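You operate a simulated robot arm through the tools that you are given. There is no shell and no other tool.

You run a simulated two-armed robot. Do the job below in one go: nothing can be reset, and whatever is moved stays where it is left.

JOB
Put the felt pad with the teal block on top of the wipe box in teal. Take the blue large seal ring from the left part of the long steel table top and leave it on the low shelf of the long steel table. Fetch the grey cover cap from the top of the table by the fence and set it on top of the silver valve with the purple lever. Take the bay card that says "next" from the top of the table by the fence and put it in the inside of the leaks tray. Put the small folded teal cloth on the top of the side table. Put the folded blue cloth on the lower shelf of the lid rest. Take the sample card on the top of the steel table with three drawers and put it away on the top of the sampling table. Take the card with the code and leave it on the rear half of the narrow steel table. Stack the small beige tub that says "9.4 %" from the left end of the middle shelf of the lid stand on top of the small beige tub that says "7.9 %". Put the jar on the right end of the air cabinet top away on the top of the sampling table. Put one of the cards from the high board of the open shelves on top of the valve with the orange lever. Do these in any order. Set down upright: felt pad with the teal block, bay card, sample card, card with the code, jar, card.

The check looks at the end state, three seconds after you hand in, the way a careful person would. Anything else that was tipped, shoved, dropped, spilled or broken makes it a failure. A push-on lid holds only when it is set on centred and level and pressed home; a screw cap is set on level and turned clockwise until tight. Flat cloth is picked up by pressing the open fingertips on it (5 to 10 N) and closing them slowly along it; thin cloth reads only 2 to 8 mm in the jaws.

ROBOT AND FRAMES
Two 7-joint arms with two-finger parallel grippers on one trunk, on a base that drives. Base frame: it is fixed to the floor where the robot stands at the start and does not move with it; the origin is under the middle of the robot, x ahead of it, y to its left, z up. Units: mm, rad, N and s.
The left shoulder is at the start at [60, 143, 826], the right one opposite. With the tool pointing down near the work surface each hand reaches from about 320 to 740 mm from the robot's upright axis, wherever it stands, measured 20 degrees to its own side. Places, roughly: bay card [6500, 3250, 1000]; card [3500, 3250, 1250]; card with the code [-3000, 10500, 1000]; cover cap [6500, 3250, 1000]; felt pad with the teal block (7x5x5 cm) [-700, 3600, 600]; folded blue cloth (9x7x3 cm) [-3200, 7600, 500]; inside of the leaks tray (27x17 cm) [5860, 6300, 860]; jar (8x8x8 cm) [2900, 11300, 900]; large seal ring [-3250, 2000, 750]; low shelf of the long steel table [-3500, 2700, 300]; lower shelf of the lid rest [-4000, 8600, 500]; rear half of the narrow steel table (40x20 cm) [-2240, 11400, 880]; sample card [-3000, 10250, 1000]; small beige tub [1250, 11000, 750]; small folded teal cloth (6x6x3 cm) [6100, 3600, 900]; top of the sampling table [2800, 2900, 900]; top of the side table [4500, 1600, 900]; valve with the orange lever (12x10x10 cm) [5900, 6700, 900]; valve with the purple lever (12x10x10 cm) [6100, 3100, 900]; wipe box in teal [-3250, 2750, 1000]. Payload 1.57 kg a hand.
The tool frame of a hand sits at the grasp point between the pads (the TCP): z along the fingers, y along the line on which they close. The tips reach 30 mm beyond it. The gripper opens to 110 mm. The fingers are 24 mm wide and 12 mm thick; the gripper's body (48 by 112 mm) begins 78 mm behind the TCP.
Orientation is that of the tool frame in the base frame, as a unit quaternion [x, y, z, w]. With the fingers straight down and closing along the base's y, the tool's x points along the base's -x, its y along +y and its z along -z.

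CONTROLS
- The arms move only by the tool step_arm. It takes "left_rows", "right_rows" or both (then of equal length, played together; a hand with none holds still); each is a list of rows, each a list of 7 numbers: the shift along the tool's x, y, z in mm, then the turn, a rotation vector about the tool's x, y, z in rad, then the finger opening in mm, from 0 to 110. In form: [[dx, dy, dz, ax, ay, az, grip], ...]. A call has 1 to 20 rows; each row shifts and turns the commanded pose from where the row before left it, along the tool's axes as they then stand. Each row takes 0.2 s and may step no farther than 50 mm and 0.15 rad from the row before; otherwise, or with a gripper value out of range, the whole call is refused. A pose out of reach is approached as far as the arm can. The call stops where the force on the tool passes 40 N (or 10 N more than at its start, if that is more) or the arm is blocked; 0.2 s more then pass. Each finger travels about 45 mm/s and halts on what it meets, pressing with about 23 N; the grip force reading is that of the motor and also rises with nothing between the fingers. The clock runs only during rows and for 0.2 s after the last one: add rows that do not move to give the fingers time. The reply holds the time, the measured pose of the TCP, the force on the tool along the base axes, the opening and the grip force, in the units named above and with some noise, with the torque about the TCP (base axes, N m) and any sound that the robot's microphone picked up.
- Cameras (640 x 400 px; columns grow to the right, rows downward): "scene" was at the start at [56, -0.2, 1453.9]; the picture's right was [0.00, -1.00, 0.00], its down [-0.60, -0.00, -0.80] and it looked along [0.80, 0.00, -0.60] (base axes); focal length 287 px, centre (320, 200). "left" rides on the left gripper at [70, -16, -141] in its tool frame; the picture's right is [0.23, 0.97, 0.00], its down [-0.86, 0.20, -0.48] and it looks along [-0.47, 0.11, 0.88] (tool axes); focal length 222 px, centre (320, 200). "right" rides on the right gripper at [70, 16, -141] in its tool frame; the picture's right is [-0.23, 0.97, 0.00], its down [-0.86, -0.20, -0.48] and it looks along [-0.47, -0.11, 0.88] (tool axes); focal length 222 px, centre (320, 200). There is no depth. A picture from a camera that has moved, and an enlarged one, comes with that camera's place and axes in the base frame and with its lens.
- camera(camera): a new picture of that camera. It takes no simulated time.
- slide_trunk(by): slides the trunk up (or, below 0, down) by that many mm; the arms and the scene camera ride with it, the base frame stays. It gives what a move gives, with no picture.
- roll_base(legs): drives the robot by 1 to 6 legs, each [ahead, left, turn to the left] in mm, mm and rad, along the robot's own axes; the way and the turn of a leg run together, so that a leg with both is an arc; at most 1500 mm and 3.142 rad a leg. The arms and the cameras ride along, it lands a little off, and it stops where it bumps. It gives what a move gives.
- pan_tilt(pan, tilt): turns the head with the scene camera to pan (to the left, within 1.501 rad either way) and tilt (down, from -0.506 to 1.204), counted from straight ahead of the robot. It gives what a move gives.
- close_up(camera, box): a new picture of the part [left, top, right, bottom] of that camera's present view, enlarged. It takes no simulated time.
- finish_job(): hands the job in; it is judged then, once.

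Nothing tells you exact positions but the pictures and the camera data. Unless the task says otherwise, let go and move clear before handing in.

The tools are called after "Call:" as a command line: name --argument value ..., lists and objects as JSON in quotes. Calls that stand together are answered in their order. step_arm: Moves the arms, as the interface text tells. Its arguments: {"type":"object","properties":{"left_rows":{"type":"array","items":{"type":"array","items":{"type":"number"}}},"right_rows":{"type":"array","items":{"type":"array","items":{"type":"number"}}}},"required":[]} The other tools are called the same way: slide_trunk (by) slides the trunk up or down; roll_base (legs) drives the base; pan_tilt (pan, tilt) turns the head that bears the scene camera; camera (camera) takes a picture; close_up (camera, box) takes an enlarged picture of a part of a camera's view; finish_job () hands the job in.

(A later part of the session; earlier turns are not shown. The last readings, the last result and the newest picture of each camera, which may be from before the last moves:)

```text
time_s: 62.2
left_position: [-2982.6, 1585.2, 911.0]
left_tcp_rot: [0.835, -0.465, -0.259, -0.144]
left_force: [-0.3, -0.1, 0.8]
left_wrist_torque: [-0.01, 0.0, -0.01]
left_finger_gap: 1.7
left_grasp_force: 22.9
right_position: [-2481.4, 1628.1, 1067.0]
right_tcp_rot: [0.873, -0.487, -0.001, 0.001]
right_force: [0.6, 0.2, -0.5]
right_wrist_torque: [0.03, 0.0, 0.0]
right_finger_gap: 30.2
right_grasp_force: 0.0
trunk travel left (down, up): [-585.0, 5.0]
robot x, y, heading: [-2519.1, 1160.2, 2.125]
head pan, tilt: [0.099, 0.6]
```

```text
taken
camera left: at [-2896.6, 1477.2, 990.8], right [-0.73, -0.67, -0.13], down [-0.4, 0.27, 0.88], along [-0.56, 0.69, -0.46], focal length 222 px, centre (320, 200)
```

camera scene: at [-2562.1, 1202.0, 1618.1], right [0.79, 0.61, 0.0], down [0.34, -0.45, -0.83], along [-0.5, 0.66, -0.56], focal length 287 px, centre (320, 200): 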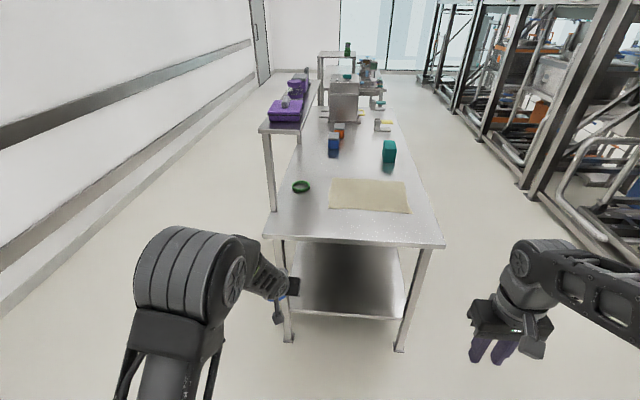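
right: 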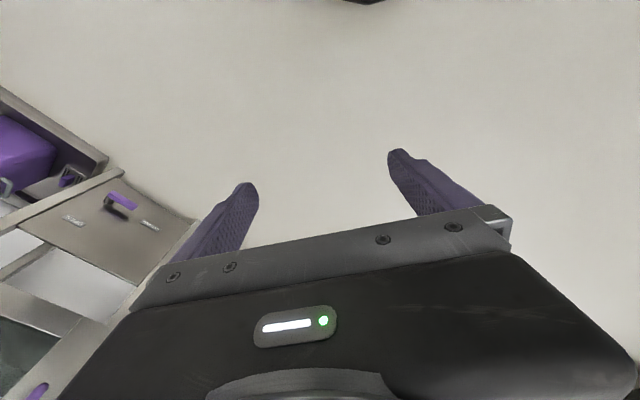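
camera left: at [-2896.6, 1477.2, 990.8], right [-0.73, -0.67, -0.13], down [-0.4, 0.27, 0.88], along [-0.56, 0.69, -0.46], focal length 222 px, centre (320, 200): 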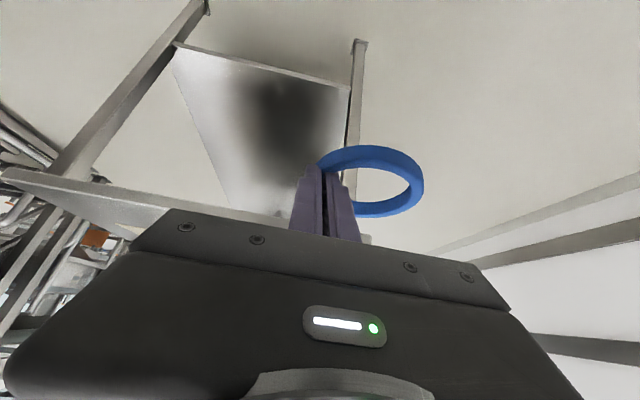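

Shelf height comes out near 310 mm with its near edge about 30 mm inside the table edge. I move the right hand outwards clear of the table leg, lower the trunk, then shift right and drive in.

Call:
step_arm --right_rows '[[0, -45, 0, 0, 0, 0, 30], [0, -45, 0, 0, 0, 0, 30], [0, -45, 0, 0, 0, 0, 30], [0, -45, 0, 0, 0, 0, 30], [0, -20, 0, 0, 0, 0, 30]]'

Call:
slide_trunk --by -400

Call:
slide_trunk --by -110

Call:
roll_base --legs '[[0, -130, 0], [250, 0, 0]]'

Call:
camera --camera "scene"

Call:
camera --camera "left"

```text
time_s: 63.5
left_position: [-2982.8, 1585.9, 912.1]
left_tcp_rot: [0.835, -0.465, -0.258, -0.144]
left_force: [0.4, -0.2, -0.1]
left_wrist_torque: [-0.01, -0.02, 0.0]
left_finger_gap: 1.7
left_grasp_force: 22.6
right_position: [-2311.1, 1734.0, 1067.7]
right_tcp_rot: [0.874, -0.486, 0.0, -0.001]
right_force: [0.0, -0.2, 0.7]
right_wrist_torque: [-0.03, -0.01, 0.0]
right_finger_gap: 29.9
right_grasp_force: 0.1
trunk travel left (down, up): [-585.0, 5.0]
robot x, y, heading: [-2522.7, 1157.4, 2.125]
head pan, tilt: [0.099, 0.6]
```

```text
time_s: 67.3
left_position: [-2982.8, 1585.8, 511.9]
left_tcp_rot: [0.834, -0.465, -0.258, -0.144]
left_force: [-0.1, 0.6, -0.3]
left_wrist_torque: [0.01, 0.0, 0.02]
left_finger_gap: 1.7
left_grasp_force: 22.8
right_position: [-2311.5, 1733.9, 668.2]
right_tcp_rot: [0.873, -0.487, 0.001, -0.001]
right_force: [-0.1, 0.2, -0.1]
right_wrist_torque: [-0.01, 0.04, 0.05]
right_finger_gap: 29.7
right_grasp_force: 0.1
trunk travel left (down, up): [-185.0, 405.0]
robot x, y, heading: [-2520.8, 1161.7, 2.125]
head pan, tilt: [0.099, 0.6]
```

```text
time_s: 68.7
left_position: [-2983.0, 1585.9, 402.3]
left_tcp_rot: [0.834, -0.465, -0.258, -0.144]
left_force: [0.7, -0.2, -0.7]
left_wrist_torque: [0.01, 0.0, -0.02]
left_finger_gap: 2.0
left_grasp_force: 23.1
right_position: [-2311.3, 1734.5, 558.6]
right_tcp_rot: [0.873, -0.487, 0.0, 0.0]
right_force: [-0.4, 0.1, -0.5]
right_wrist_torque: [0.01, -0.01, 0.03]
right_finger_gap: 30.1
right_grasp_force: 0.0
trunk travel left (down, up): [-75.0, 515.0]
robot x, y, heading: [-2522.3, 1158.6, 2.122]
head pan, tilt: [0.099, 0.6]
```

```text
time_s: 71.4
left_position: [-3005.7, 1873.2, 402.2]
left_tcp_rot: [0.834, -0.466, -0.258, -0.144]
left_force: [0.1, 1.2, -1.2]
left_wrist_torque: [-0.02, -0.03, -0.01]
left_finger_gap: 1.9
left_grasp_force: 22.4
right_position: [-2332.1, 2020.9, 558.7]
right_tcp_rot: [0.874, -0.486, 0.0, 0.001]
right_force: [-0.5, 0.3, -0.6]
right_wrist_torque: [0.0, -0.02, 0.01]
right_finger_gap: 30.1
right_grasp_force: 0.0
trunk travel left (down, up): [-75.0, 515.0]
robot x, y, heading: [-2545.7, 1448.4, 2.128]
head pan, tilt: [0.099, 0.6]
```

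```text
taken
camera scene: at [-2583.6, 1490.2, 1108.1], right [0.79, 0.61, 0.0], down [0.34, -0.45, -0.83], along [-0.5, 0.66, -0.56], focal length 287 px, centre (320, 200)
```

scene: 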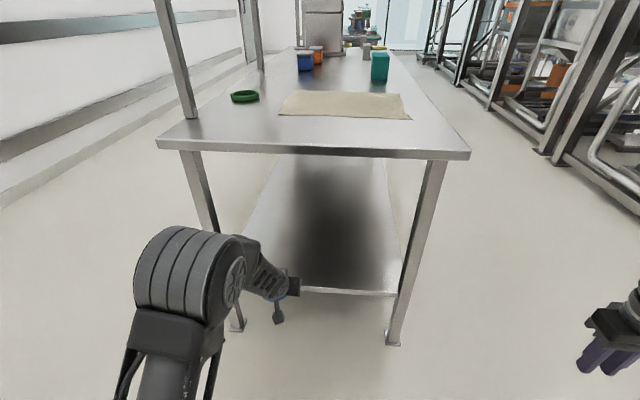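

```text
taken
camera left: at [-2917.8, 1765.2, 480.5], right [-0.73, -0.67, -0.13], down [-0.4, 0.27, 0.88], along [-0.56, 0.69, -0.46], focal length 222 px, centre (320, 200)
```

left: 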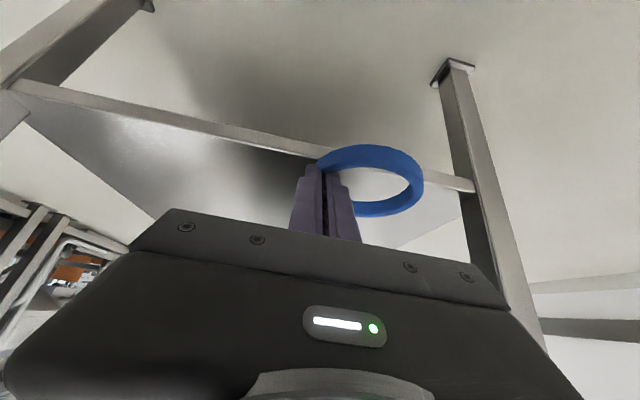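

Ring clears the shelf level by ~50 mm and lies between the legs; I drive 205 mm further in.

Call:
roll_base --legs '[[205, 0, 0]]'

Call:
camera --camera "scene"

Call:
camera --camera "left"

```text
time_s: 73.0
left_position: [-3111.4, 2044.0, 401.5]
left_tcp_rot: [0.835, -0.464, -0.258, -0.144]
left_force: [1.1, -0.3, -1.5]
left_wrist_torque: [0.01, -0.03, 0.0]
left_finger_gap: 1.6
left_grasp_force: 22.9
right_position: [-2438.8, 2192.7, 559.1]
right_tcp_rot: [0.874, -0.486, 0.0, 0.0]
right_force: [0.4, 0.3, 0.3]
right_wrist_torque: [0.0, 0.03, -0.03]
right_finger_gap: 30.0
right_grasp_force: 0.0
trunk travel left (down, up): [-75.0, 515.0]
robot x, y, heading: [-2647.3, 1615.3, 2.125]
head pan, tilt: [0.099, 0.6]
```

```text
taken
camera scene: at [-2689.9, 1661.7, 1108.1], right [0.79, 0.61, 0.0], down [0.34, -0.45, -0.83], along [-0.5, 0.65, -0.56], focal length 287 px, centre (320, 200)
```

scene: 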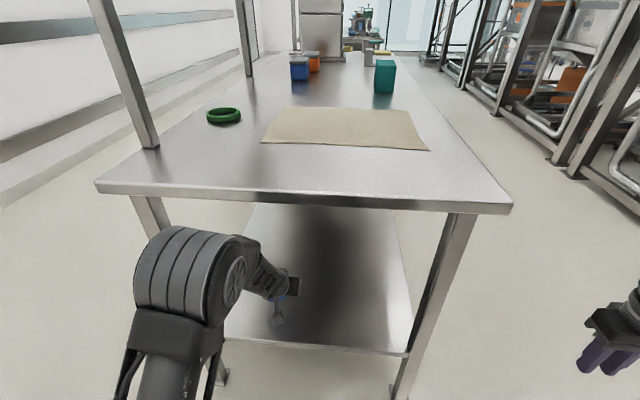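

```text
taken
camera left: at [-3024.8, 1935.8, 480.5], right [-0.73, -0.67, -0.13], down [-0.4, 0.26, 0.88], along [-0.56, 0.69, -0.46], focal length 222 px, centre (320, 200)
```

left: 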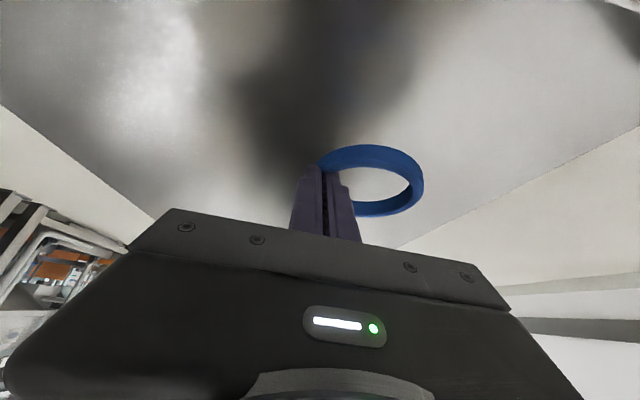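

The ring is over the shelf. I lower it: first 40 mm, then small steps feeling for contact.

Call:
step_arm --left_rows '[[11.3, 0, 16.5, 0, 0, 0, 0], [11.3, 0, 16.5, 0, 0, 0, 0], [2.26, 0, 3.3, 0, 0, 0, 0]]'

Call:
step_arm --left_rows '[[2.26, 0, 3.3, 0, 0, 0, 0], [2.26, 0, 3.3, 0, 0, 0, 0]]'

Call:
step_arm --left_rows '[[1.7, 0, 2.5, 0, 0, 0, 0]]'

```text
time_s: 73.8
left_position: [-3112.0, 2043.7, 355.3]
left_tcp_rot: [0.835, -0.464, -0.258, -0.144]
left_force: [0.1, 0.1, -0.3]
left_wrist_torque: [-0.03, -0.03, -0.01]
left_finger_gap: 1.8
left_grasp_force: 23.1
right_position: [-2440.4, 2193.3, 558.7]
right_tcp_rot: [0.874, -0.486, 0.0, 0.0]
right_force: [-0.6, 0.5, 0.2]
right_wrist_torque: [0.01, -0.06, 0.03]
right_finger_gap: 30.0
right_grasp_force: 0.1
trunk travel left (down, up): [-75.0, 515.0]
robot x, y, heading: [-2649.3, 1621.8, 2.127]
head pan, tilt: [0.099, 0.6]
```

```text
time_s: 74.4
left_position: [-3111.0, 2044.6, 349.5]
left_tcp_rot: [0.835, -0.464, -0.258, -0.144]
left_force: [0.6, -0.1, -0.2]
left_wrist_torque: [0.0, 0.0, 0.03]
left_finger_gap: 1.6
left_grasp_force: 23.2
right_position: [-2439.5, 2194.4, 556.8]
right_tcp_rot: [0.874, -0.487, 0.001, 0.0]
right_force: [0.2, -0.4, 0.1]
right_wrist_torque: [-0.03, 0.0, -0.02]
right_finger_gap: 30.2
right_grasp_force: 0.0
trunk travel left (down, up): [-75.0, 515.0]
robot x, y, heading: [-2648.5, 1618.2, 2.129]
head pan, tilt: [0.099, 0.6]
```

```text
time_s: 74.8
left_position: [-3111.0, 2045.1, 346.2]
left_tcp_rot: [0.835, -0.465, -0.259, -0.144]
left_force: [0.3, 0.0, -1.0]
left_wrist_torque: [0.01, -0.01, 0.01]
left_finger_gap: 1.8
left_grasp_force: 22.2
right_position: [-2439.0, 2193.8, 558.5]
right_tcp_rot: [0.874, -0.486, 0.0, -0.001]
right_force: [-0.3, 1.1, 0.1]
right_wrist_torque: [0.01, 0.01, -0.06]
right_finger_gap: 29.9
right_grasp_force: 0.0
trunk travel left (down, up): [-75.0, 515.0]
robot x, y, heading: [-2649.2, 1619.9, 2.125]
head pan, tilt: [0.099, 0.6]
```

Call:
step_arm --left_rows '[[1.7, 0, 2.5, 0, 0, 0, 0], [1.7, 0, 2.5, 0, 0, 0, 0]]'

Call:
step_arm --left_rows '[[1.7, 0, 2.5, 0, 0, 0, 0]]'

Call:
step_arm --left_rows '[[1.7, 0, 2.5, 0, 0, 0, 0]]'

Call:
camera --camera "left"

```text
time_s: 75.4
left_position: [-3111.5, 2043.8, 340.0]
left_tcp_rot: [0.835, -0.463, -0.259, -0.143]
left_force: [-0.4, -0.1, -0.9]
left_wrist_torque: [-0.02, -0.06, -0.01]
left_finger_gap: 1.6
left_grasp_force: 22.9
right_position: [-2440.5, 2192.9, 558.4]
right_tcp_rot: [0.874, -0.487, 0.001, 0.001]
right_force: [0.7, -0.9, 0.3]
right_wrist_torque: [-0.01, -0.01, 0.02]
right_finger_gap: 30.0
right_grasp_force: 0.2
trunk travel left (down, up): [-75.0, 515.0]
robot x, y, heading: [-2652.2, 1621.7, 2.126]
head pan, tilt: [0.099, 0.6]
```

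```text
time_s: 75.8
left_position: [-3112.3, 2044.1, 337.8]
left_tcp_rot: [0.834, -0.465, -0.258, -0.144]
left_force: [0.8, -0.2, -1.2]
left_wrist_torque: [0.02, -0.04, -0.02]
left_finger_gap: 2.0
left_grasp_force: 23.3
right_position: [-2439.9, 2192.9, 558.0]
right_tcp_rot: [0.874, -0.487, 0.0, -0.001]
right_force: [-0.4, 0.4, -0.3]
right_wrist_torque: [0.0, -0.01, -0.05]
right_finger_gap: 30.0
right_grasp_force: 0.1
trunk travel left (down, up): [-75.0, 515.0]
robot x, y, heading: [-2651.7, 1619.0, 2.124]
head pan, tilt: [0.099, 0.6]
```

```text
time_s: 76.2
left_position: [-3112.5, 2043.6, 334.3]
left_tcp_rot: [0.835, -0.465, -0.258, -0.144]
left_force: [-0.9, 1.0, -0.3]
left_wrist_torque: [-0.02, -0.02, 0.01]
left_finger_gap: 1.8
left_grasp_force: 22.9
right_position: [-2438.9, 2194.9, 558.3]
right_tcp_rot: [0.874, -0.487, 0.0, 0.0]
right_force: [0.4, -0.2, 0.3]
right_wrist_torque: [0.0, 0.02, -0.04]
right_finger_gap: 30.0
right_grasp_force: 0.0
trunk travel left (down, up): [-75.0, 515.0]
robot x, y, heading: [-2648.0, 1619.1, 2.123]
head pan, tilt: [0.099, 0.6]
```

```text
taken
camera left: at [-3025.4, 1936.4, 412.7], right [-0.73, -0.67, -0.13], down [-0.4, 0.26, 0.88], along [-0.56, 0.69, -0.46], focal length 222 px, centre (320, 200)
```

left: 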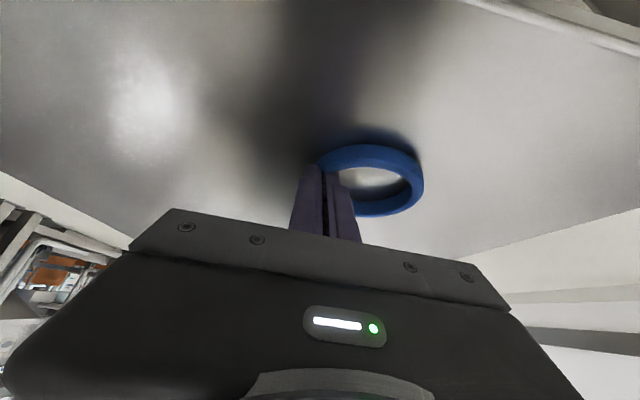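

The shadow is close under the ring; a few more small steps down.

Call:
step_arm --left_rows '[[1.7, 0, 2.5, 0, 0, 0, 0]]'

Call:
step_arm --left_rows '[[1.7, 0, 2.5, 0, 0, 0, 0]]'

Call:
step_arm --left_rows '[[1.7, 0, 2.5, 0, 0, 0, 0]]'

Call:
camera --camera "left"

```text
time_s: 76.6
left_position: [-3111.7, 2044.0, 333.0]
left_tcp_rot: [0.834, -0.464, -0.26, -0.144]
left_force: [0.6, -1.7, 11.4]
left_wrist_torque: [-0.19, -0.02, 0.02]
left_finger_gap: 1.9
left_grasp_force: 22.6
right_position: [-2438.7, 2192.4, 559.0]
right_tcp_rot: [0.874, -0.486, -0.001, 0.0]
right_force: [0.2, -0.7, 0.5]
right_wrist_torque: [0.0, -0.03, -0.01]
right_finger_gap: 30.1
right_grasp_force: 0.1
trunk travel left (down, up): [-75.0, 515.0]
robot x, y, heading: [-2655.0, 1618.4, 2.125]
head pan, tilt: [0.099, 0.6]
```

```text
time_s: 77.0
left_position: [-3111.9, 2044.4, 332.8]
left_tcp_rot: [0.834, -0.463, -0.262, -0.146]
left_force: [0.5, -4.4, 30.2]
left_wrist_torque: [-0.22, -0.05, 0.02]
left_finger_gap: 1.9
left_grasp_force: 23.8
right_position: [-2438.6, 2193.0, 559.1]
right_tcp_rot: [0.874, -0.486, 0.001, 0.0]
right_force: [-0.1, 0.8, 0.2]
right_wrist_torque: [-0.01, 0.01, -0.03]
right_finger_gap: 30.1
right_grasp_force: 0.0
trunk travel left (down, up): [-75.0, 515.0]
robot x, y, heading: [-2647.5, 1617.2, 2.129]
head pan, tilt: [0.099, 0.6]
```

```text
time_s: 77.4
left_position: [-3113.5, 2045.6, 332.0]
left_tcp_rot: [0.833, -0.463, -0.263, -0.147]
left_force: [7.7, -14.4, 25.0]
left_wrist_torque: [-0.31, -0.15, 0.04]
left_finger_gap: 1.9
left_grasp_force: 23.3
right_position: [-2439.5, 2192.8, 558.1]
right_tcp_rot: [0.874, -0.485, -0.001, 0.0]
right_force: [0.1, 0.1, 0.6]
right_wrist_torque: [-0.01, 0.02, -0.03]
right_finger_gap: 30.1
right_grasp_force: 0.0
trunk travel left (down, up): [-75.0, 515.0]
robot x, y, heading: [-2652.8, 1619.8, 2.129]
head pan, tilt: [0.099, 0.6]
stopped in row 1 (left hand): the force on the tool passed its limit at 44 N (the readings are from after the stop); the commanded pose is now the measured one
```

```text
taken
camera left: at [-3025.4, 1936.3, 409.1], right [-0.73, -0.67, -0.13], down [-0.4, 0.25, 0.88], along [-0.56, 0.7, -0.45], focal length 222 px, centre (320, 200)
```

left: 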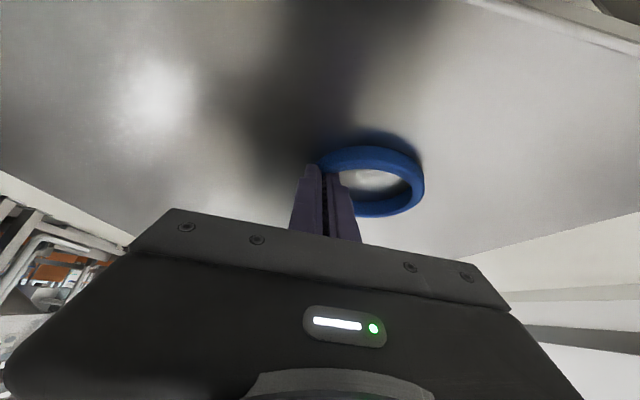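

Contact: ring is on the shelf (≈300 mm). I ease off, open the fingers and lift out.

Call:
step_arm --left_rows '[[-0.8, 0, -1.2, 0, 0, 0, 4], [0, 0, 0, 0, 0, 0, 14], [0, 0, 0, 0, 0, 0, 26], [0, 0, 0, 0, 0, 0, 40], [0, 0, 0, 0, 0, 0, 44], [-11.3, 0, -16.5, 0, 0, 0, 44], [-22.6, 0, -33, 0, 0, 0, 44], [-11.3, 0, -16.5, 0, 0, 0, 44]]'

Call:
camera --camera "left"

```text
time_s: 79.2
left_position: [-3112.3, 2044.3, 411.4]
left_tcp_rot: [0.834, -0.464, -0.26, -0.145]
left_force: [0.1, -1.0, 0.9]
left_wrist_torque: [0.03, -0.01, 0.03]
left_finger_gap: 44.0
left_grasp_force: 0.0
right_position: [-2439.9, 2193.7, 557.9]
right_tcp_rot: [0.874, -0.486, 0.0, 0.001]
right_force: [0.2, 0.1, 0.3]
right_wrist_torque: [-0.03, -0.03, -0.01]
right_finger_gap: 30.2
right_grasp_force: 0.0
trunk travel left (down, up): [-75.0, 515.0]
robot x, y, heading: [-2649.5, 1613.8, 2.123]
head pan, tilt: [0.099, 0.6]
```

```text
taken
camera left: at [-3025.7, 1935.8, 489.0], right [-0.73, -0.67, -0.13], down [-0.4, 0.26, 0.88], along [-0.56, 0.69, -0.46], focal length 222 px, centre (320, 200)
```

left: 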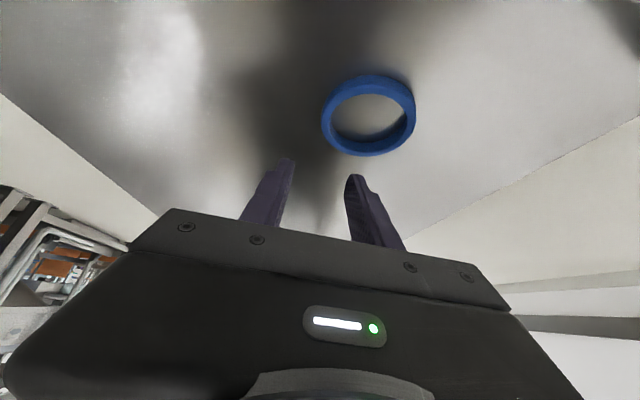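

The ring lies flat on the low shelf. I back out, raise the trunk, and bring the arms to a compact carrying posture before driving around the frame's near end to the other side.

Call:
roll_base --legs '[[-500, 0, 0]]'

Call:
slide_trunk --by 350

Call:
step_arm --left_rows '[[0, 0, 0, 0, 0.15, 0, 44], [0, 0, 0, 0, 0.15, 0, 44], [0, 0, 0, 0, 0.15, 0, 44], [0, 0, 0, 0, 0.15, 0, 44], [45, 0, 0, 0, 0, 0, 44], [45, 0, 0, 0, 0, 0, 44], [45, 0, 0, 0, 0, 0, 44], [45, 0, 0, 0, 0, 0, 44]]' --right_rows '[[0, 45, 0, 0, 0, 0, 30], [0, 45, 0, 0, 0, 0, 30], [0, 45, 0, 0, 0, 0, 30], [0, 45, 0, 0, 0, 0, 30], [0, 0, 0, 0, 0, 0, 30], [0, 0, 0, 0, 0, 0, 30], [0, 0, 0, 0, 0, 0, 30], [0, 0, 0, 0, 0, 0, 30]]'

Call:
roll_base --legs '[[0, 0, -1.57]]'

Call:
pan_tilt --pan -0.5 --tilt 0.35

Call:
camera --camera "scene"

```text
time_s: 82.1
left_position: [-2853.5, 1627.2, 411.3]
left_tcp_rot: [0.834, -0.463, -0.262, -0.146]
left_force: [0.3, 0.9, 0.6]
left_wrist_torque: [0.01, 0.0, 0.0]
left_finger_gap: 44.1
left_grasp_force: 0.0
right_position: [-2181.1, 1776.9, 558.7]
right_tcp_rot: [0.874, -0.486, 0.0, 0.001]
right_force: [-0.5, -0.5, -0.2]
right_wrist_torque: [-0.01, 0.02, -0.01]
right_finger_gap: 30.1
right_grasp_force: 0.0
trunk travel left (down, up): [-75.0, 515.0]
robot x, y, heading: [-2391.4, 1202.3, 2.127]
head pan, tilt: [0.099, 0.6]
```

```text
time_s: 85.5
left_position: [-2853.4, 1625.9, 761.6]
left_tcp_rot: [0.834, -0.463, -0.262, -0.146]
left_force: [-0.2, 0.5, -0.7]
left_wrist_torque: [0.0, 0.0, -0.04]
left_finger_gap: 44.0
left_grasp_force: 0.0
right_position: [-2182.3, 1775.5, 907.6]
right_tcp_rot: [0.874, -0.486, 0.0, 0.0]
right_force: [0.5, 0.0, 0.3]
right_wrist_torque: [0.02, 0.02, 0.03]
right_finger_gap: 29.8
right_grasp_force: 0.1
trunk travel left (down, up): [-425.0, 165.0]
robot x, y, heading: [-2392.1, 1198.8, 2.129]
head pan, tilt: [0.099, 0.6]
```

```text
time_s: 87.3
left_position: [-2758.3, 1474.8, 762.2]
left_tcp_rot: [0.874, -0.486, -0.003, -0.003]
left_force: [0.6, -0.2, -0.1]
left_wrist_torque: [0.01, 0.03, 0.0]
left_finger_gap: 43.8
left_grasp_force: 0.1
right_position: [-2334.4, 1677.7, 909.1]
right_tcp_rot: [0.874, -0.486, 0.0, 0.0]
right_force: [-0.1, -0.2, -0.3]
right_wrist_torque: [0.01, 0.01, 0.02]
right_finger_gap: 30.0
right_grasp_force: 0.0
trunk travel left (down, up): [-425.0, 165.0]
robot x, y, heading: [-2394.2, 1202.0, 2.126]
head pan, tilt: [0.099, 0.6]
```

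```text
time_s: 91.5
left_position: [-2123.8, 1572.9, 761.8]
left_tcp_rot: [-0.285, 0.959, 0.001, 0.005]
left_force: [0.0, 0.4, 0.3]
left_wrist_torque: [0.01, -0.01, 0.0]
left_finger_gap: 44.3
left_grasp_force: 0.1
right_position: [-1911.6, 1153.8, 909.9]
right_tcp_rot: [-0.285, 0.958, 0.0, 0.0]
right_force: [-0.3, -0.7, -0.2]
right_wrist_torque: [0.01, -0.01, 0.0]
right_finger_gap: 29.7
right_grasp_force: 0.1
trunk travel left (down, up): [-425.0, 165.0]
robot x, y, heading: [-2387.1, 1199.4, 0.579]
head pan, tilt: [0.099, 0.6]
```

```text
time_s: 92.5
left_position: [-2124.7, 1572.7, 762.1]
left_tcp_rot: [-0.285, 0.959, 0.001, 0.004]
left_force: [-1.0, 0.7, 0.4]
left_wrist_torque: [0.01, -0.01, 0.01]
left_finger_gap: 44.1
left_grasp_force: 0.1
right_position: [-1911.3, 1153.8, 908.1]
right_tcp_rot: [-0.285, 0.959, -0.001, 0.001]
right_force: [-0.1, -1.0, 1.0]
right_wrist_torque: [0.0, -0.01, 0.0]
right_finger_gap: 29.7
right_grasp_force: 0.0
trunk travel left (down, up): [-425.0, 165.0]
robot x, y, heading: [-2393.8, 1200.3, 0.579]
head pan, tilt: [-0.499, 0.351]
```

```text
taken
camera scene: at [-2324.6, 1190.4, 1480.8], right [0.08, -1.0, 0.0], down [-0.34, -0.03, -0.94], along [0.94, 0.07, -0.34], focal length 287 px, centre (320, 200)
```

scene: 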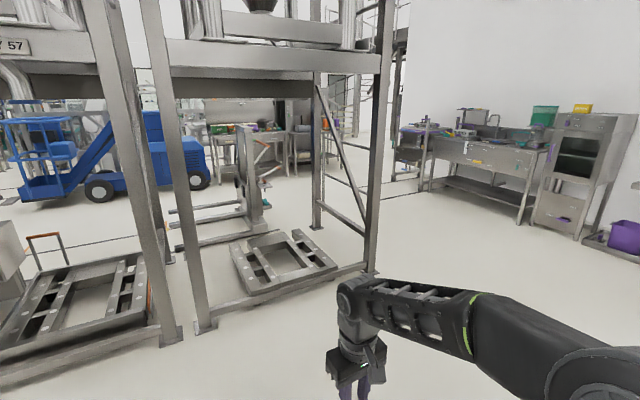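

The frame's near end is at v≈800 (u 410–1370) and the sink bench front at v≈−600, so a corridor around v≈100 leads to the other side. I drive: ahead 900, then sideways right 2180.

Call:
roll_base --legs '[[900, 0, -0.02], [0, -1100, 0], [0, -1050, 0]]'

Call:
pan_tilt --pan 0.0 --tilt 0.35

Call:
camera --camera "scene"

```text
time_s: 107.6
left_position: [-214.7, 168.6, 761.4]
left_tcp_rot: [-0.271, 0.963, 0.001, 0.005]
left_force: [0.4, 0.0, -0.4]
left_wrist_torque: [-0.02, -0.03, 0.0]
left_finger_gap: 44.1
left_grasp_force: 0.0
right_position: [-14.7, -257.3, 908.5]
right_tcp_rot: [-0.272, 0.962, 0.0, 0.0]
right_force: [-0.5, 0.4, -0.9]
right_wrist_torque: [0.01, 0.02, 0.0]
right_finger_gap: 29.9
right_grasp_force: 0.0
trunk travel left (down, up): [-425.0, 165.0]
robot x, y, heading: [-495.2, -198.8, 0.551]
head pan, tilt: [-0.499, 0.351]
```

```text
time_s: 108.5
left_position: [-215.6, 166.9, 760.7]
left_tcp_rot: [-0.272, 0.962, 0.0, 0.005]
left_force: [0.4, -0.8, 0.2]
left_wrist_torque: [-0.03, 0.01, 0.01]
left_finger_gap: 44.0
left_grasp_force: 0.0
right_position: [-16.0, -258.4, 909.8]
right_tcp_rot: [-0.272, 0.962, -0.001, 0.0]
right_force: [-0.9, 0.4, 0.4]
right_wrist_torque: [-0.01, 0.01, -0.02]
right_finger_gap: 30.0
right_grasp_force: 0.1
trunk travel left (down, up): [-425.0, 165.0]
robot x, y, heading: [-493.0, -200.3, 0.551]
head pan, tilt: [0.0, 0.351]
```

```text
taken
camera scene: at [-440.4, -165.6, 1480.9], right [0.52, -0.85, 0.0], down [-0.29, -0.18, -0.94], along [0.8, 0.49, -0.34], focal length 287 px, centre (320, 200)
```

scene: 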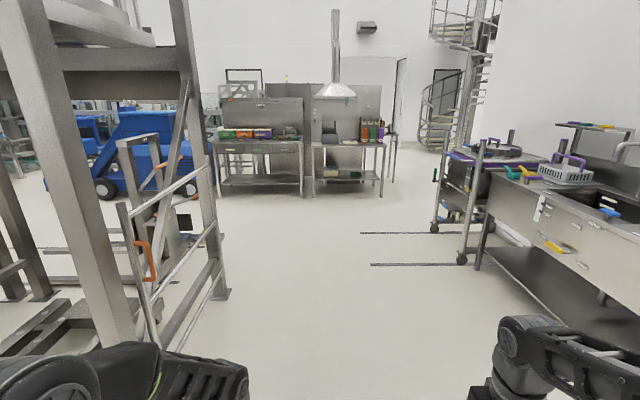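

Corridor ahead is clear up to the benches. I drive 3.45 m ahead, then turn left to face up the main room.

Call:
roll_base --legs '[[1500, 0, 0], [1500, 0, 0], [450, 0, 0], [0, 0, 1.57]]'

Call:
camera --camera "scene"

Call:
pan_tilt --pan 0.8 --tilt 0.35

Call:
camera --camera "scene"

Call:
pan_tilt --pan -0.9 --tilt 0.35

Call:
camera --camera "scene"

```text
time_s: 128.8
left_position: [2069.6, 1878.4, 762.1]
left_tcp_rot: [0.857, -0.516, -0.003, -0.003]
left_force: [0.3, -0.1, 0.6]
left_wrist_torque: [-0.03, -0.05, 0.01]
left_finger_gap: 44.0
left_grasp_force: 0.1
right_position: [2504.7, 2050.6, 910.0]
right_tcp_rot: [0.857, -0.515, 0.0, 0.0]
right_force: [-0.3, -1.1, 0.4]
right_wrist_torque: [0.01, 0.02, 0.0]
right_finger_gap: 29.7
right_grasp_force: 0.1
trunk travel left (down, up): [-425.0, 165.0]
robot x, y, heading: [2415.3, 1578.2, 2.062]
head pan, tilt: [0.0, 0.351]
```

```text
taken
camera scene: at [2386.8, 1632.9, 1480.9], right [0.88, 0.47, 0.0], down [0.16, -0.3, -0.94], along [-0.44, 0.83, -0.34], focal length 287 px, centre (320, 200)
```

scene: 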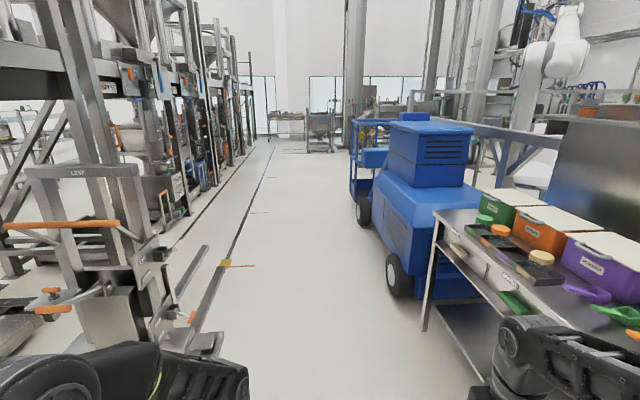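

```text
time_s: 130.0
left_position: [2068.7, 1878.3, 761.4]
left_tcp_rot: [0.857, -0.515, -0.003, -0.003]
left_force: [0.0, -0.5, -0.4]
left_wrist_torque: [-0.03, 0.03, 0.01]
left_finger_gap: 44.1
left_grasp_force: 0.1
right_position: [2505.4, 2050.9, 909.3]
right_tcp_rot: [0.857, -0.515, 0.0, 0.001]
right_force: [-0.3, -0.2, 0.0]
right_wrist_torque: [0.0, 0.01, 0.02]
right_finger_gap: 30.0
right_grasp_force: 0.0
trunk travel left (down, up): [-425.0, 165.0]
robot x, y, heading: [2417.9, 1575.7, 2.057]
head pan, tilt: [0.799, 0.351]
```

```text
taken
camera scene: at [2341.1, 1576.8, 1480.9], right [0.28, 0.96, 0.0], down [0.33, -0.1, -0.94], along [-0.9, 0.26, -0.34], focal length 287 px, centre (320, 200)
```

scene: 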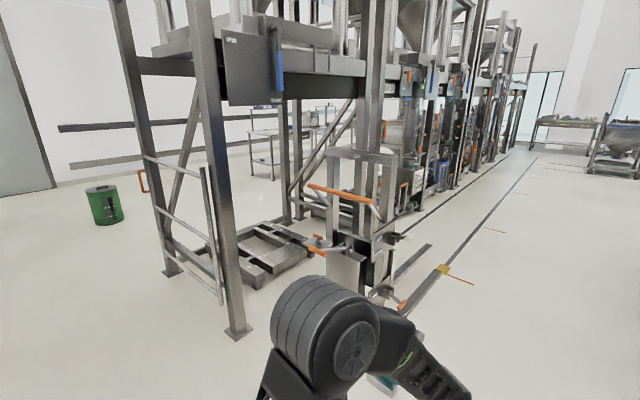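

```text
time_s: 131.7
left_position: [2070.7, 1877.4, 760.8]
left_tcp_rot: [0.857, -0.516, -0.003, -0.003]
left_force: [1.3, -0.6, -0.4]
left_wrist_torque: [-0.01, 0.01, 0.01]
left_finger_gap: 44.1
left_grasp_force: 0.0
right_position: [2506.5, 2051.0, 910.3]
right_tcp_rot: [0.857, -0.516, 0.0, -0.001]
right_force: [-0.1, 0.2, 0.0]
right_wrist_torque: [0.01, 0.01, 0.01]
right_finger_gap: 30.0
right_grasp_force: 0.1
trunk travel left (down, up): [-425.0, 165.0]
robot x, y, heading: [2417.7, 1578.9, 2.06]
head pan, tilt: [-0.901, 0.351]
```

```text
taken
camera scene: at [2467.8, 1636.1, 1480.9], right [0.92, -0.4, 0.0], down [-0.14, -0.32, -0.94], along [0.38, 0.86, -0.34], focal length 287 px, centre (320, 200)
```

scene: 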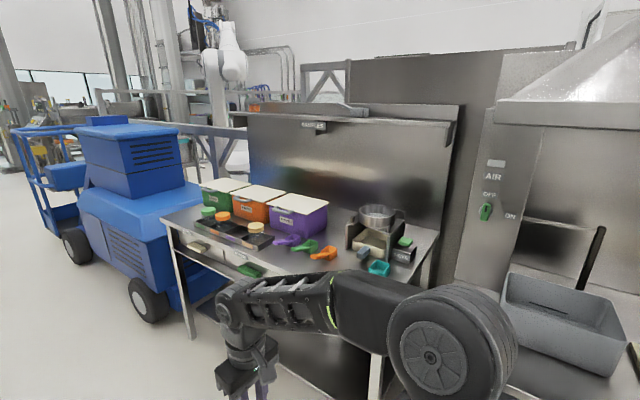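

I'm in the main aisle: frame on the left, blue lift and sampling bench on the right. The aisle ahead is clear; I square up and drive 4.5 m up it.

Call:
roll_base --legs '[[0, 0, 0.066], [1500, 0, 0], [1500, 0, 0], [1500, 0, 0]]'

Call:
pan_tilt --pan 0.0 --tilt 0.25

Call:
camera --camera "scene"

Call:
pan_tilt --pan 0.8 --tilt 0.3

Call:
camera --camera "scene"

Call:
pan_tilt --pan -0.8 --tilt 0.25

Call:
camera --camera "scene"

```text
time_s: 153.8
left_position: [-176.7, 5822.7, 760.5]
left_tcp_rot: [0.855, -0.518, -0.004, -0.004]
left_force: [0.3, -0.1, 0.3]
left_wrist_torque: [-0.03, -0.05, -0.02]
left_finger_gap: 43.8
left_grasp_force: 0.1
right_position: [260.9, 5993.9, 909.3]
right_tcp_rot: [0.856, -0.518, 0.0, 0.0]
right_force: [-0.4, 0.5, -0.2]
right_wrist_torque: [0.02, 0.02, 0.02]
right_finger_gap: 30.0
right_grasp_force: 0.1
trunk travel left (down, up): [-425.0, 165.0]
robot x, y, heading: [174.1, 5519.6, 2.05]
head pan, tilt: [-0.901, 0.351]
```

```text
time_s: 155.0
left_position: [-177.1, 5822.5, 761.5]
left_tcp_rot: [0.855, -0.519, -0.004, -0.003]
left_force: [-0.1, -0.5, 0.4]
left_wrist_torque: [0.0, -0.02, -0.01]
left_finger_gap: 44.0
left_grasp_force: 0.1
right_position: [260.5, 5992.5, 909.3]
right_tcp_rot: [0.855, -0.518, -0.001, 0.0]
right_force: [0.1, -1.2, 0.6]
right_wrist_torque: [-0.03, 0.01, 0.02]
right_finger_gap: 29.8
right_grasp_force: 0.2
trunk travel left (down, up): [-425.0, 165.0]
robot x, y, heading: [168.7, 5520.2, 2.057]
head pan, tilt: [0.0, 0.25]
```

```text
taken
camera scene: at [138.4, 5576.1, 1490.3], right [0.89, 0.46, 0.0], down [0.11, -0.22, -0.97], along [-0.45, 0.86, -0.25], focal length 287 px, centre (320, 200)
```

scene: 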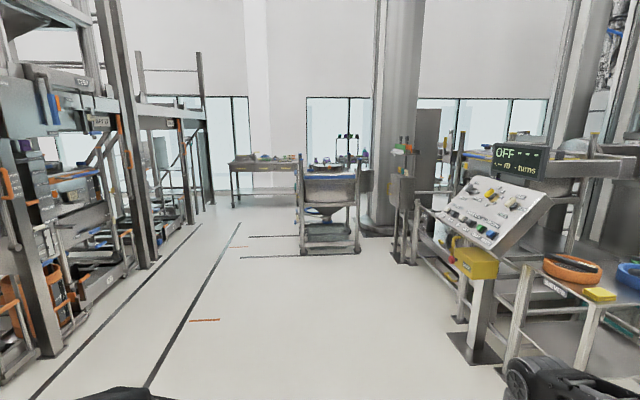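

```text
time_s: 156.2
left_position: [-177.0, 5822.9, 761.8]
left_tcp_rot: [0.855, -0.518, -0.003, -0.003]
left_force: [-0.8, 0.5, 0.1]
left_wrist_torque: [0.03, 0.04, -0.03]
left_finger_gap: 43.8
left_grasp_force: 0.0
right_position: [260.6, 5991.9, 910.1]
right_tcp_rot: [0.855, -0.518, -0.001, 0.0]
right_force: [-0.3, -0.1, -0.2]
right_wrist_torque: [0.01, -0.02, 0.01]
right_finger_gap: 30.1
right_grasp_force: 0.1
trunk travel left (down, up): [-425.0, 165.0]
robot x, y, heading: [168.1, 5521.2, 2.055]
head pan, tilt: [0.799, 0.3]
```

```text
taken
camera scene: at [92.1, 5520.0, 1485.6], right [0.29, 0.96, 0.0], down [0.28, -0.08, -0.96], along [-0.92, 0.27, -0.3], focal length 287 px, centre (320, 200)
```

scene: 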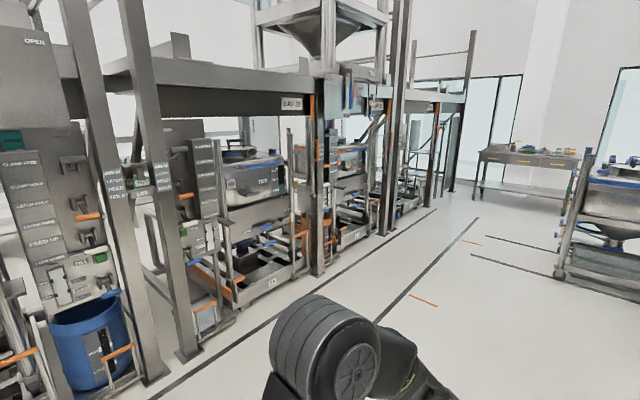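

```text
time_s: 157.8
left_position: [-177.0, 5823.3, 761.6]
left_tcp_rot: [0.855, -0.518, -0.003, -0.003]
left_force: [-0.4, -0.7, -0.8]
left_wrist_torque: [0.02, 0.03, -0.03]
left_finger_gap: 43.8
left_grasp_force: 0.0
right_position: [260.3, 5993.0, 908.6]
right_tcp_rot: [0.855, -0.518, 0.0, 0.0]
right_force: [0.5, 0.2, 0.3]
right_wrist_torque: [-0.01, -0.02, -0.01]
right_finger_gap: 30.2
right_grasp_force: 0.0
trunk travel left (down, up): [-425.0, 165.0]
robot x, y, heading: [168.0, 5519.8, 2.055]
head pan, tilt: [-0.799, 0.25]
```

```text
taken
camera scene: at [210.7, 5582.0, 1490.3], right [0.95, -0.31, 0.0], down [-0.08, -0.23, -0.97], along [0.3, 0.92, -0.25], focal length 287 px, centre (320, 200)
```

scene: 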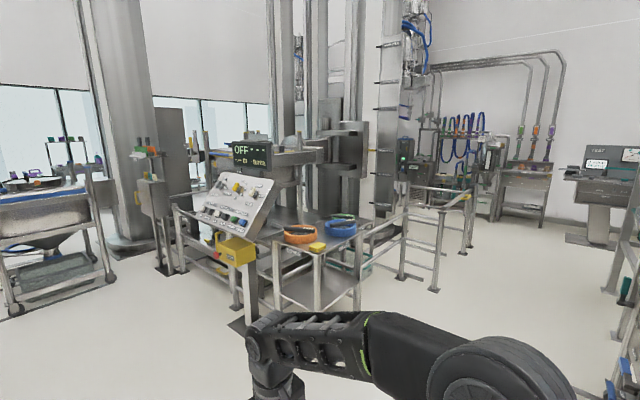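

I'm at v≈4600 in the aisle. The cloth and lid rest should be in the far bays of the frame; I zoom on them.

Call:
pan_tilt --pan 0.6 --tilt 0.2

Call:
close_up --camera "scene" --box '[220, 120, 440, 260]'

Call:
close_up --camera "scene" --box '[420, 120, 640, 260]'

```text
time_s: 159.3
left_position: [-176.7, 5823.7, 760.8]
left_tcp_rot: [0.855, -0.519, -0.003, -0.003]
left_force: [0.0, 0.5, -1.3]
left_wrist_torque: [0.05, -0.03, 0.0]
left_finger_gap: 44.0
left_grasp_force: 0.1
right_position: [261.6, 5992.6, 909.7]
right_tcp_rot: [0.855, -0.518, 0.0, 0.0]
right_force: [-0.2, 0.1, -0.9]
right_wrist_torque: [-0.03, -0.02, 0.03]
right_finger_gap: 30.0
right_grasp_force: 0.0
trunk travel left (down, up): [-425.0, 165.0]
robot x, y, heading: [166.0, 5520.6, 2.052]
head pan, tilt: [0.6, 0.201]
```

```text
2.86 times, centred on (330, 190) of scene
camera zoom: at [99.3, 5537.1, 1494.9], right [0.47, 0.88, 0.0], down [0.18, -0.09, -0.98], along [-0.86, 0.46, -0.2], focal length 821 px, centre (291, 229)
```

zoom: 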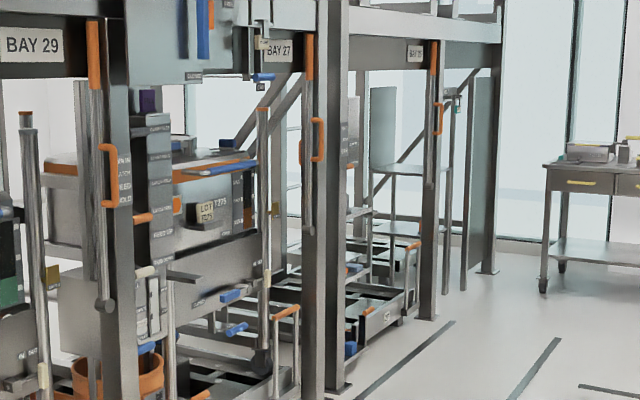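

```text
2.86 times, centred on (530, 190) of scene
camera zoom: at [99.3, 5537.1, 1494.9], right [0.47, 0.88, 0.0], down [0.18, -0.09, -0.98], along [-0.86, 0.46, -0.2], focal length 821 px, centre (-280, 229)
```

zoom: 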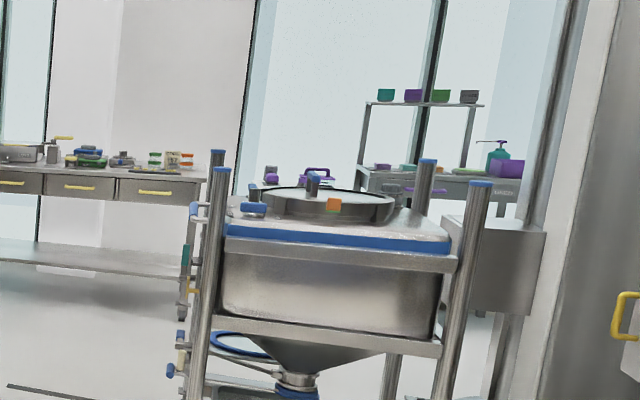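

The folded blue cloth shows in bay 26 at about (−3200, 7600), and the lid rest stands behind it. I drive up and left to stand in front of that bay.

Call:
roll_base --legs '[[0, 0, 0.07], [1000, 450, 0], [900, 400, 0], [1200, 0, 0]]'

Call:
pan_tilt --pan 0.7 --tilt 0.35

Call:
camera --camera "scene"

Call:
pan_tilt --pan 0.0 --tilt 0.3

Call:
camera --camera "scene"

```text
time_s: 175.8
left_position: [-2577.2, 7966.1, 761.1]
left_tcp_rot: [0.879, -0.476, -0.004, -0.003]
left_force: [0.6, -0.3, 0.1]
left_wrist_torque: [-0.02, -0.02, -0.01]
left_finger_gap: 44.1
left_grasp_force: 0.0
right_position: [-2159.1, 8177.8, 909.4]
right_tcp_rot: [0.879, -0.477, 0.0, 0.0]
right_force: [-0.4, -0.1, 0.0]
right_wrist_torque: [-0.02, -0.02, -0.04]
right_finger_gap: 30.0
right_grasp_force: 0.0
trunk travel left (down, up): [-425.0, 165.0]
robot x, y, heading: [-2206.0, 7695.4, 2.148]
head pan, tilt: [0.6, 0.201]
```

```text
time_s: 176.5
left_position: [-2578.1, 7966.2, 761.1]
left_tcp_rot: [0.879, -0.476, -0.004, -0.003]
left_force: [-0.6, -0.5, 0.8]
left_wrist_torque: [0.02, -0.05, -0.01]
left_finger_gap: 43.9
left_grasp_force: 0.1
right_position: [-2158.3, 8176.9, 908.6]
right_tcp_rot: [0.878, -0.478, -0.001, 0.0]
right_force: [0.4, 0.4, -0.6]
right_wrist_torque: [0.02, -0.01, 0.03]
right_finger_gap: 30.0
right_grasp_force: 0.0
trunk travel left (down, up): [-425.0, 165.0]
robot x, y, heading: [-2205.3, 7698.9, 2.15]
head pan, tilt: [0.7, 0.351]
```

```text
taken
camera scene: at [-2278.4, 7699.4, 1480.9], right [0.29, 0.96, 0.0], down [0.33, -0.1, -0.94], along [-0.9, 0.27, -0.34], focal length 287 px, centre (320, 200)
```

scene: 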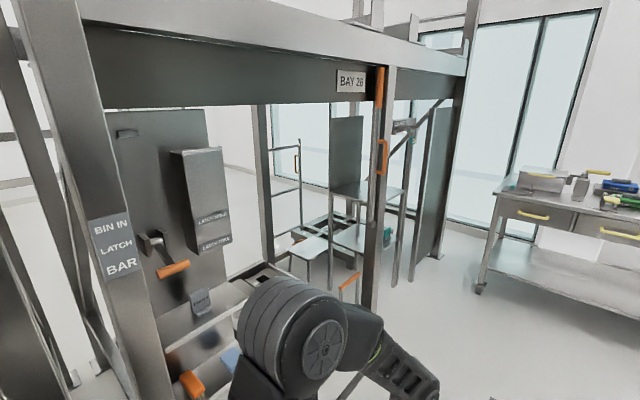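

```text
time_s: 177.6
left_position: [-2577.2, 7966.2, 762.2]
left_tcp_rot: [0.879, -0.477, -0.003, -0.002]
left_force: [0.7, -0.1, 0.7]
left_wrist_torque: [0.0, -0.01, 0.0]
left_finger_gap: 44.3
left_grasp_force: 0.0
right_position: [-2157.3, 8177.8, 908.6]
right_tcp_rot: [0.879, -0.478, 0.0, -0.001]
right_force: [0.0, 0.6, 0.7]
right_wrist_torque: [0.0, -0.02, 0.01]
right_finger_gap: 30.1
right_grasp_force: 0.1
trunk travel left (down, up): [-425.0, 165.0]
robot x, y, heading: [-2203.3, 7698.5, 2.148]
head pan, tilt: [0.0, 0.3]
```

```text
taken
camera scene: at [-2240.2, 7750.6, 1485.6], right [0.84, 0.55, 0.0], down [0.16, -0.25, -0.96], along [-0.52, 0.8, -0.3], focal length 287 px, centre (320, 200)
```

scene: 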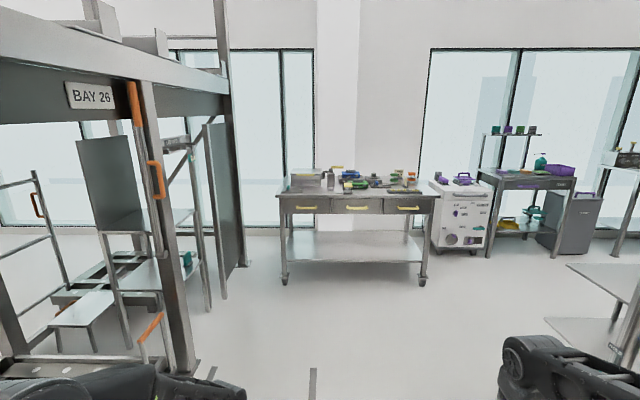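

The blue cloth is visible in bay 26 at about (−3200, 7600, 500), with the lid rest's lower shelf beyond at about (−4000, 8600, 500). I turn to face the bay.

Call:
roll_base --legs '[[0, 0, 1.55], [0, -350, 0]]'

Call:
pan_tilt --pan 0.0 --tilt 0.6

Call:
camera --camera "scene"

Call:
camera --camera "right"

```text
time_s: 183.5
left_position: [-2667.4, 7648.5, 761.1]
left_tcp_rot: [0.968, 0.251, -0.004, 0.0]
left_force: [-0.8, 0.2, 0.8]
left_wrist_torque: [0.04, -0.03, 0.03]
left_finger_gap: 44.1
left_grasp_force: 0.1
right_position: [-2850.4, 8081.0, 909.2]
right_tcp_rot: [0.968, 0.251, 0.0, 0.0]
right_force: [0.5, 0.2, -0.4]
right_wrist_torque: [0.01, -0.04, 0.0]
right_finger_gap: 30.0
right_grasp_force: 0.0
trunk travel left (down, up): [-425.0, 165.0]
robot x, y, heading: [-2370.3, 8002.1, -2.636]
head pan, tilt: [0.0, 0.3]
```

```text
time_s: 184.3
left_position: [-2667.5, 7647.3, 761.7]
left_tcp_rot: [0.968, 0.251, -0.004, 0.0]
left_force: [-0.2, 0.2, 0.1]
left_wrist_torque: [0.01, 0.0, 0.0]
left_finger_gap: 43.9
left_grasp_force: 0.1
right_position: [-2849.4, 8080.1, 909.0]
right_tcp_rot: [0.968, 0.251, 0.0, -0.001]
right_force: [0.0, -0.7, -0.5]
right_wrist_torque: [0.0, 0.0, -0.01]
right_finger_gap: 29.8
right_grasp_force: 0.1
trunk travel left (down, up): [-425.0, 165.0]
robot x, y, heading: [-2375.5, 7998.6, -2.631]
head pan, tilt: [0.0, 0.6]
```

```text
taken
camera scene: at [-2425.7, 7972.7, 1458.2], right [-0.49, 0.87, 0.0], down [0.49, 0.27, -0.83], along [-0.72, -0.4, -0.56], focal length 287 px, centre (320, 200)
```

scene: 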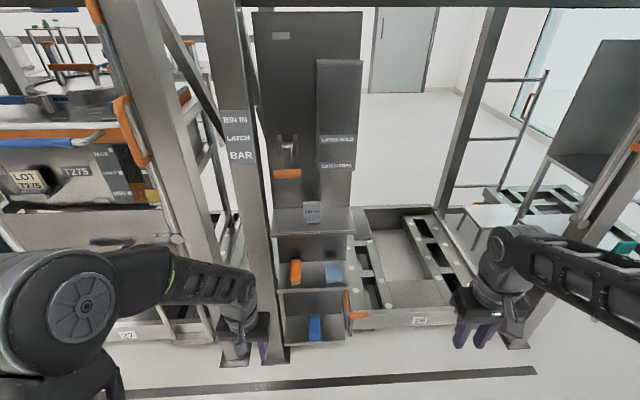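

```text
taken
camera right: at [-2781.1, 8101.1, 1051.7], right [0.27, -0.96, 0.0], down [-0.84, -0.24, 0.48], along [-0.46, -0.13, -0.88], focal length 222 px, centre (320, 200)
```

right: 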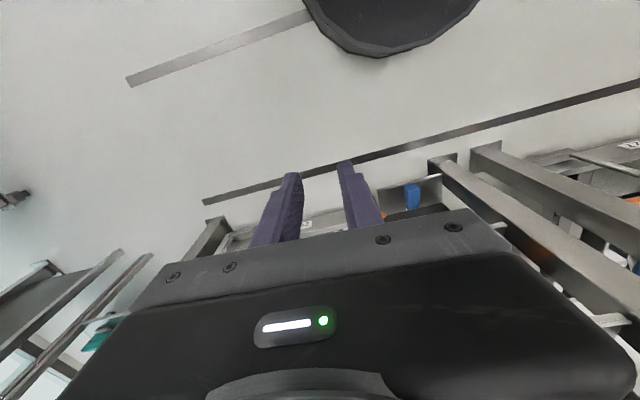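

Inside the small two-shelf box under the panel I see an orange item and a light-blue one on the upper shelf and a blue one below. I zoom in.

Call:
close_up --camera "scene" --box '[240, 190, 400, 360]'

```text
2.35 times, centred on (320, 275) of scene
camera zoom: at [-2425.7, 7972.7, 1458.2], right [-0.49, 0.87, 0.0], down [0.49, 0.27, -0.83], along [-0.72, -0.4, -0.56], focal length 676 px, centre (320, 24)
```

zoom: 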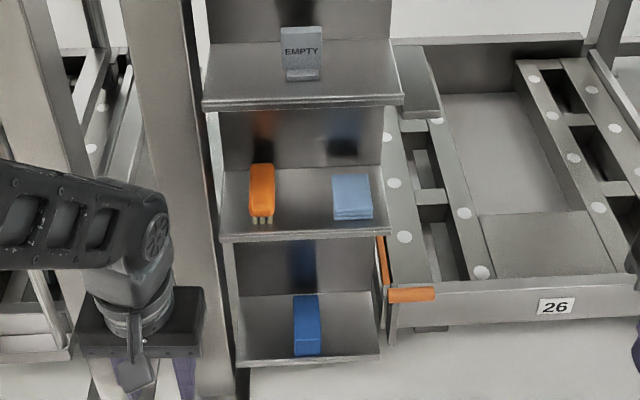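

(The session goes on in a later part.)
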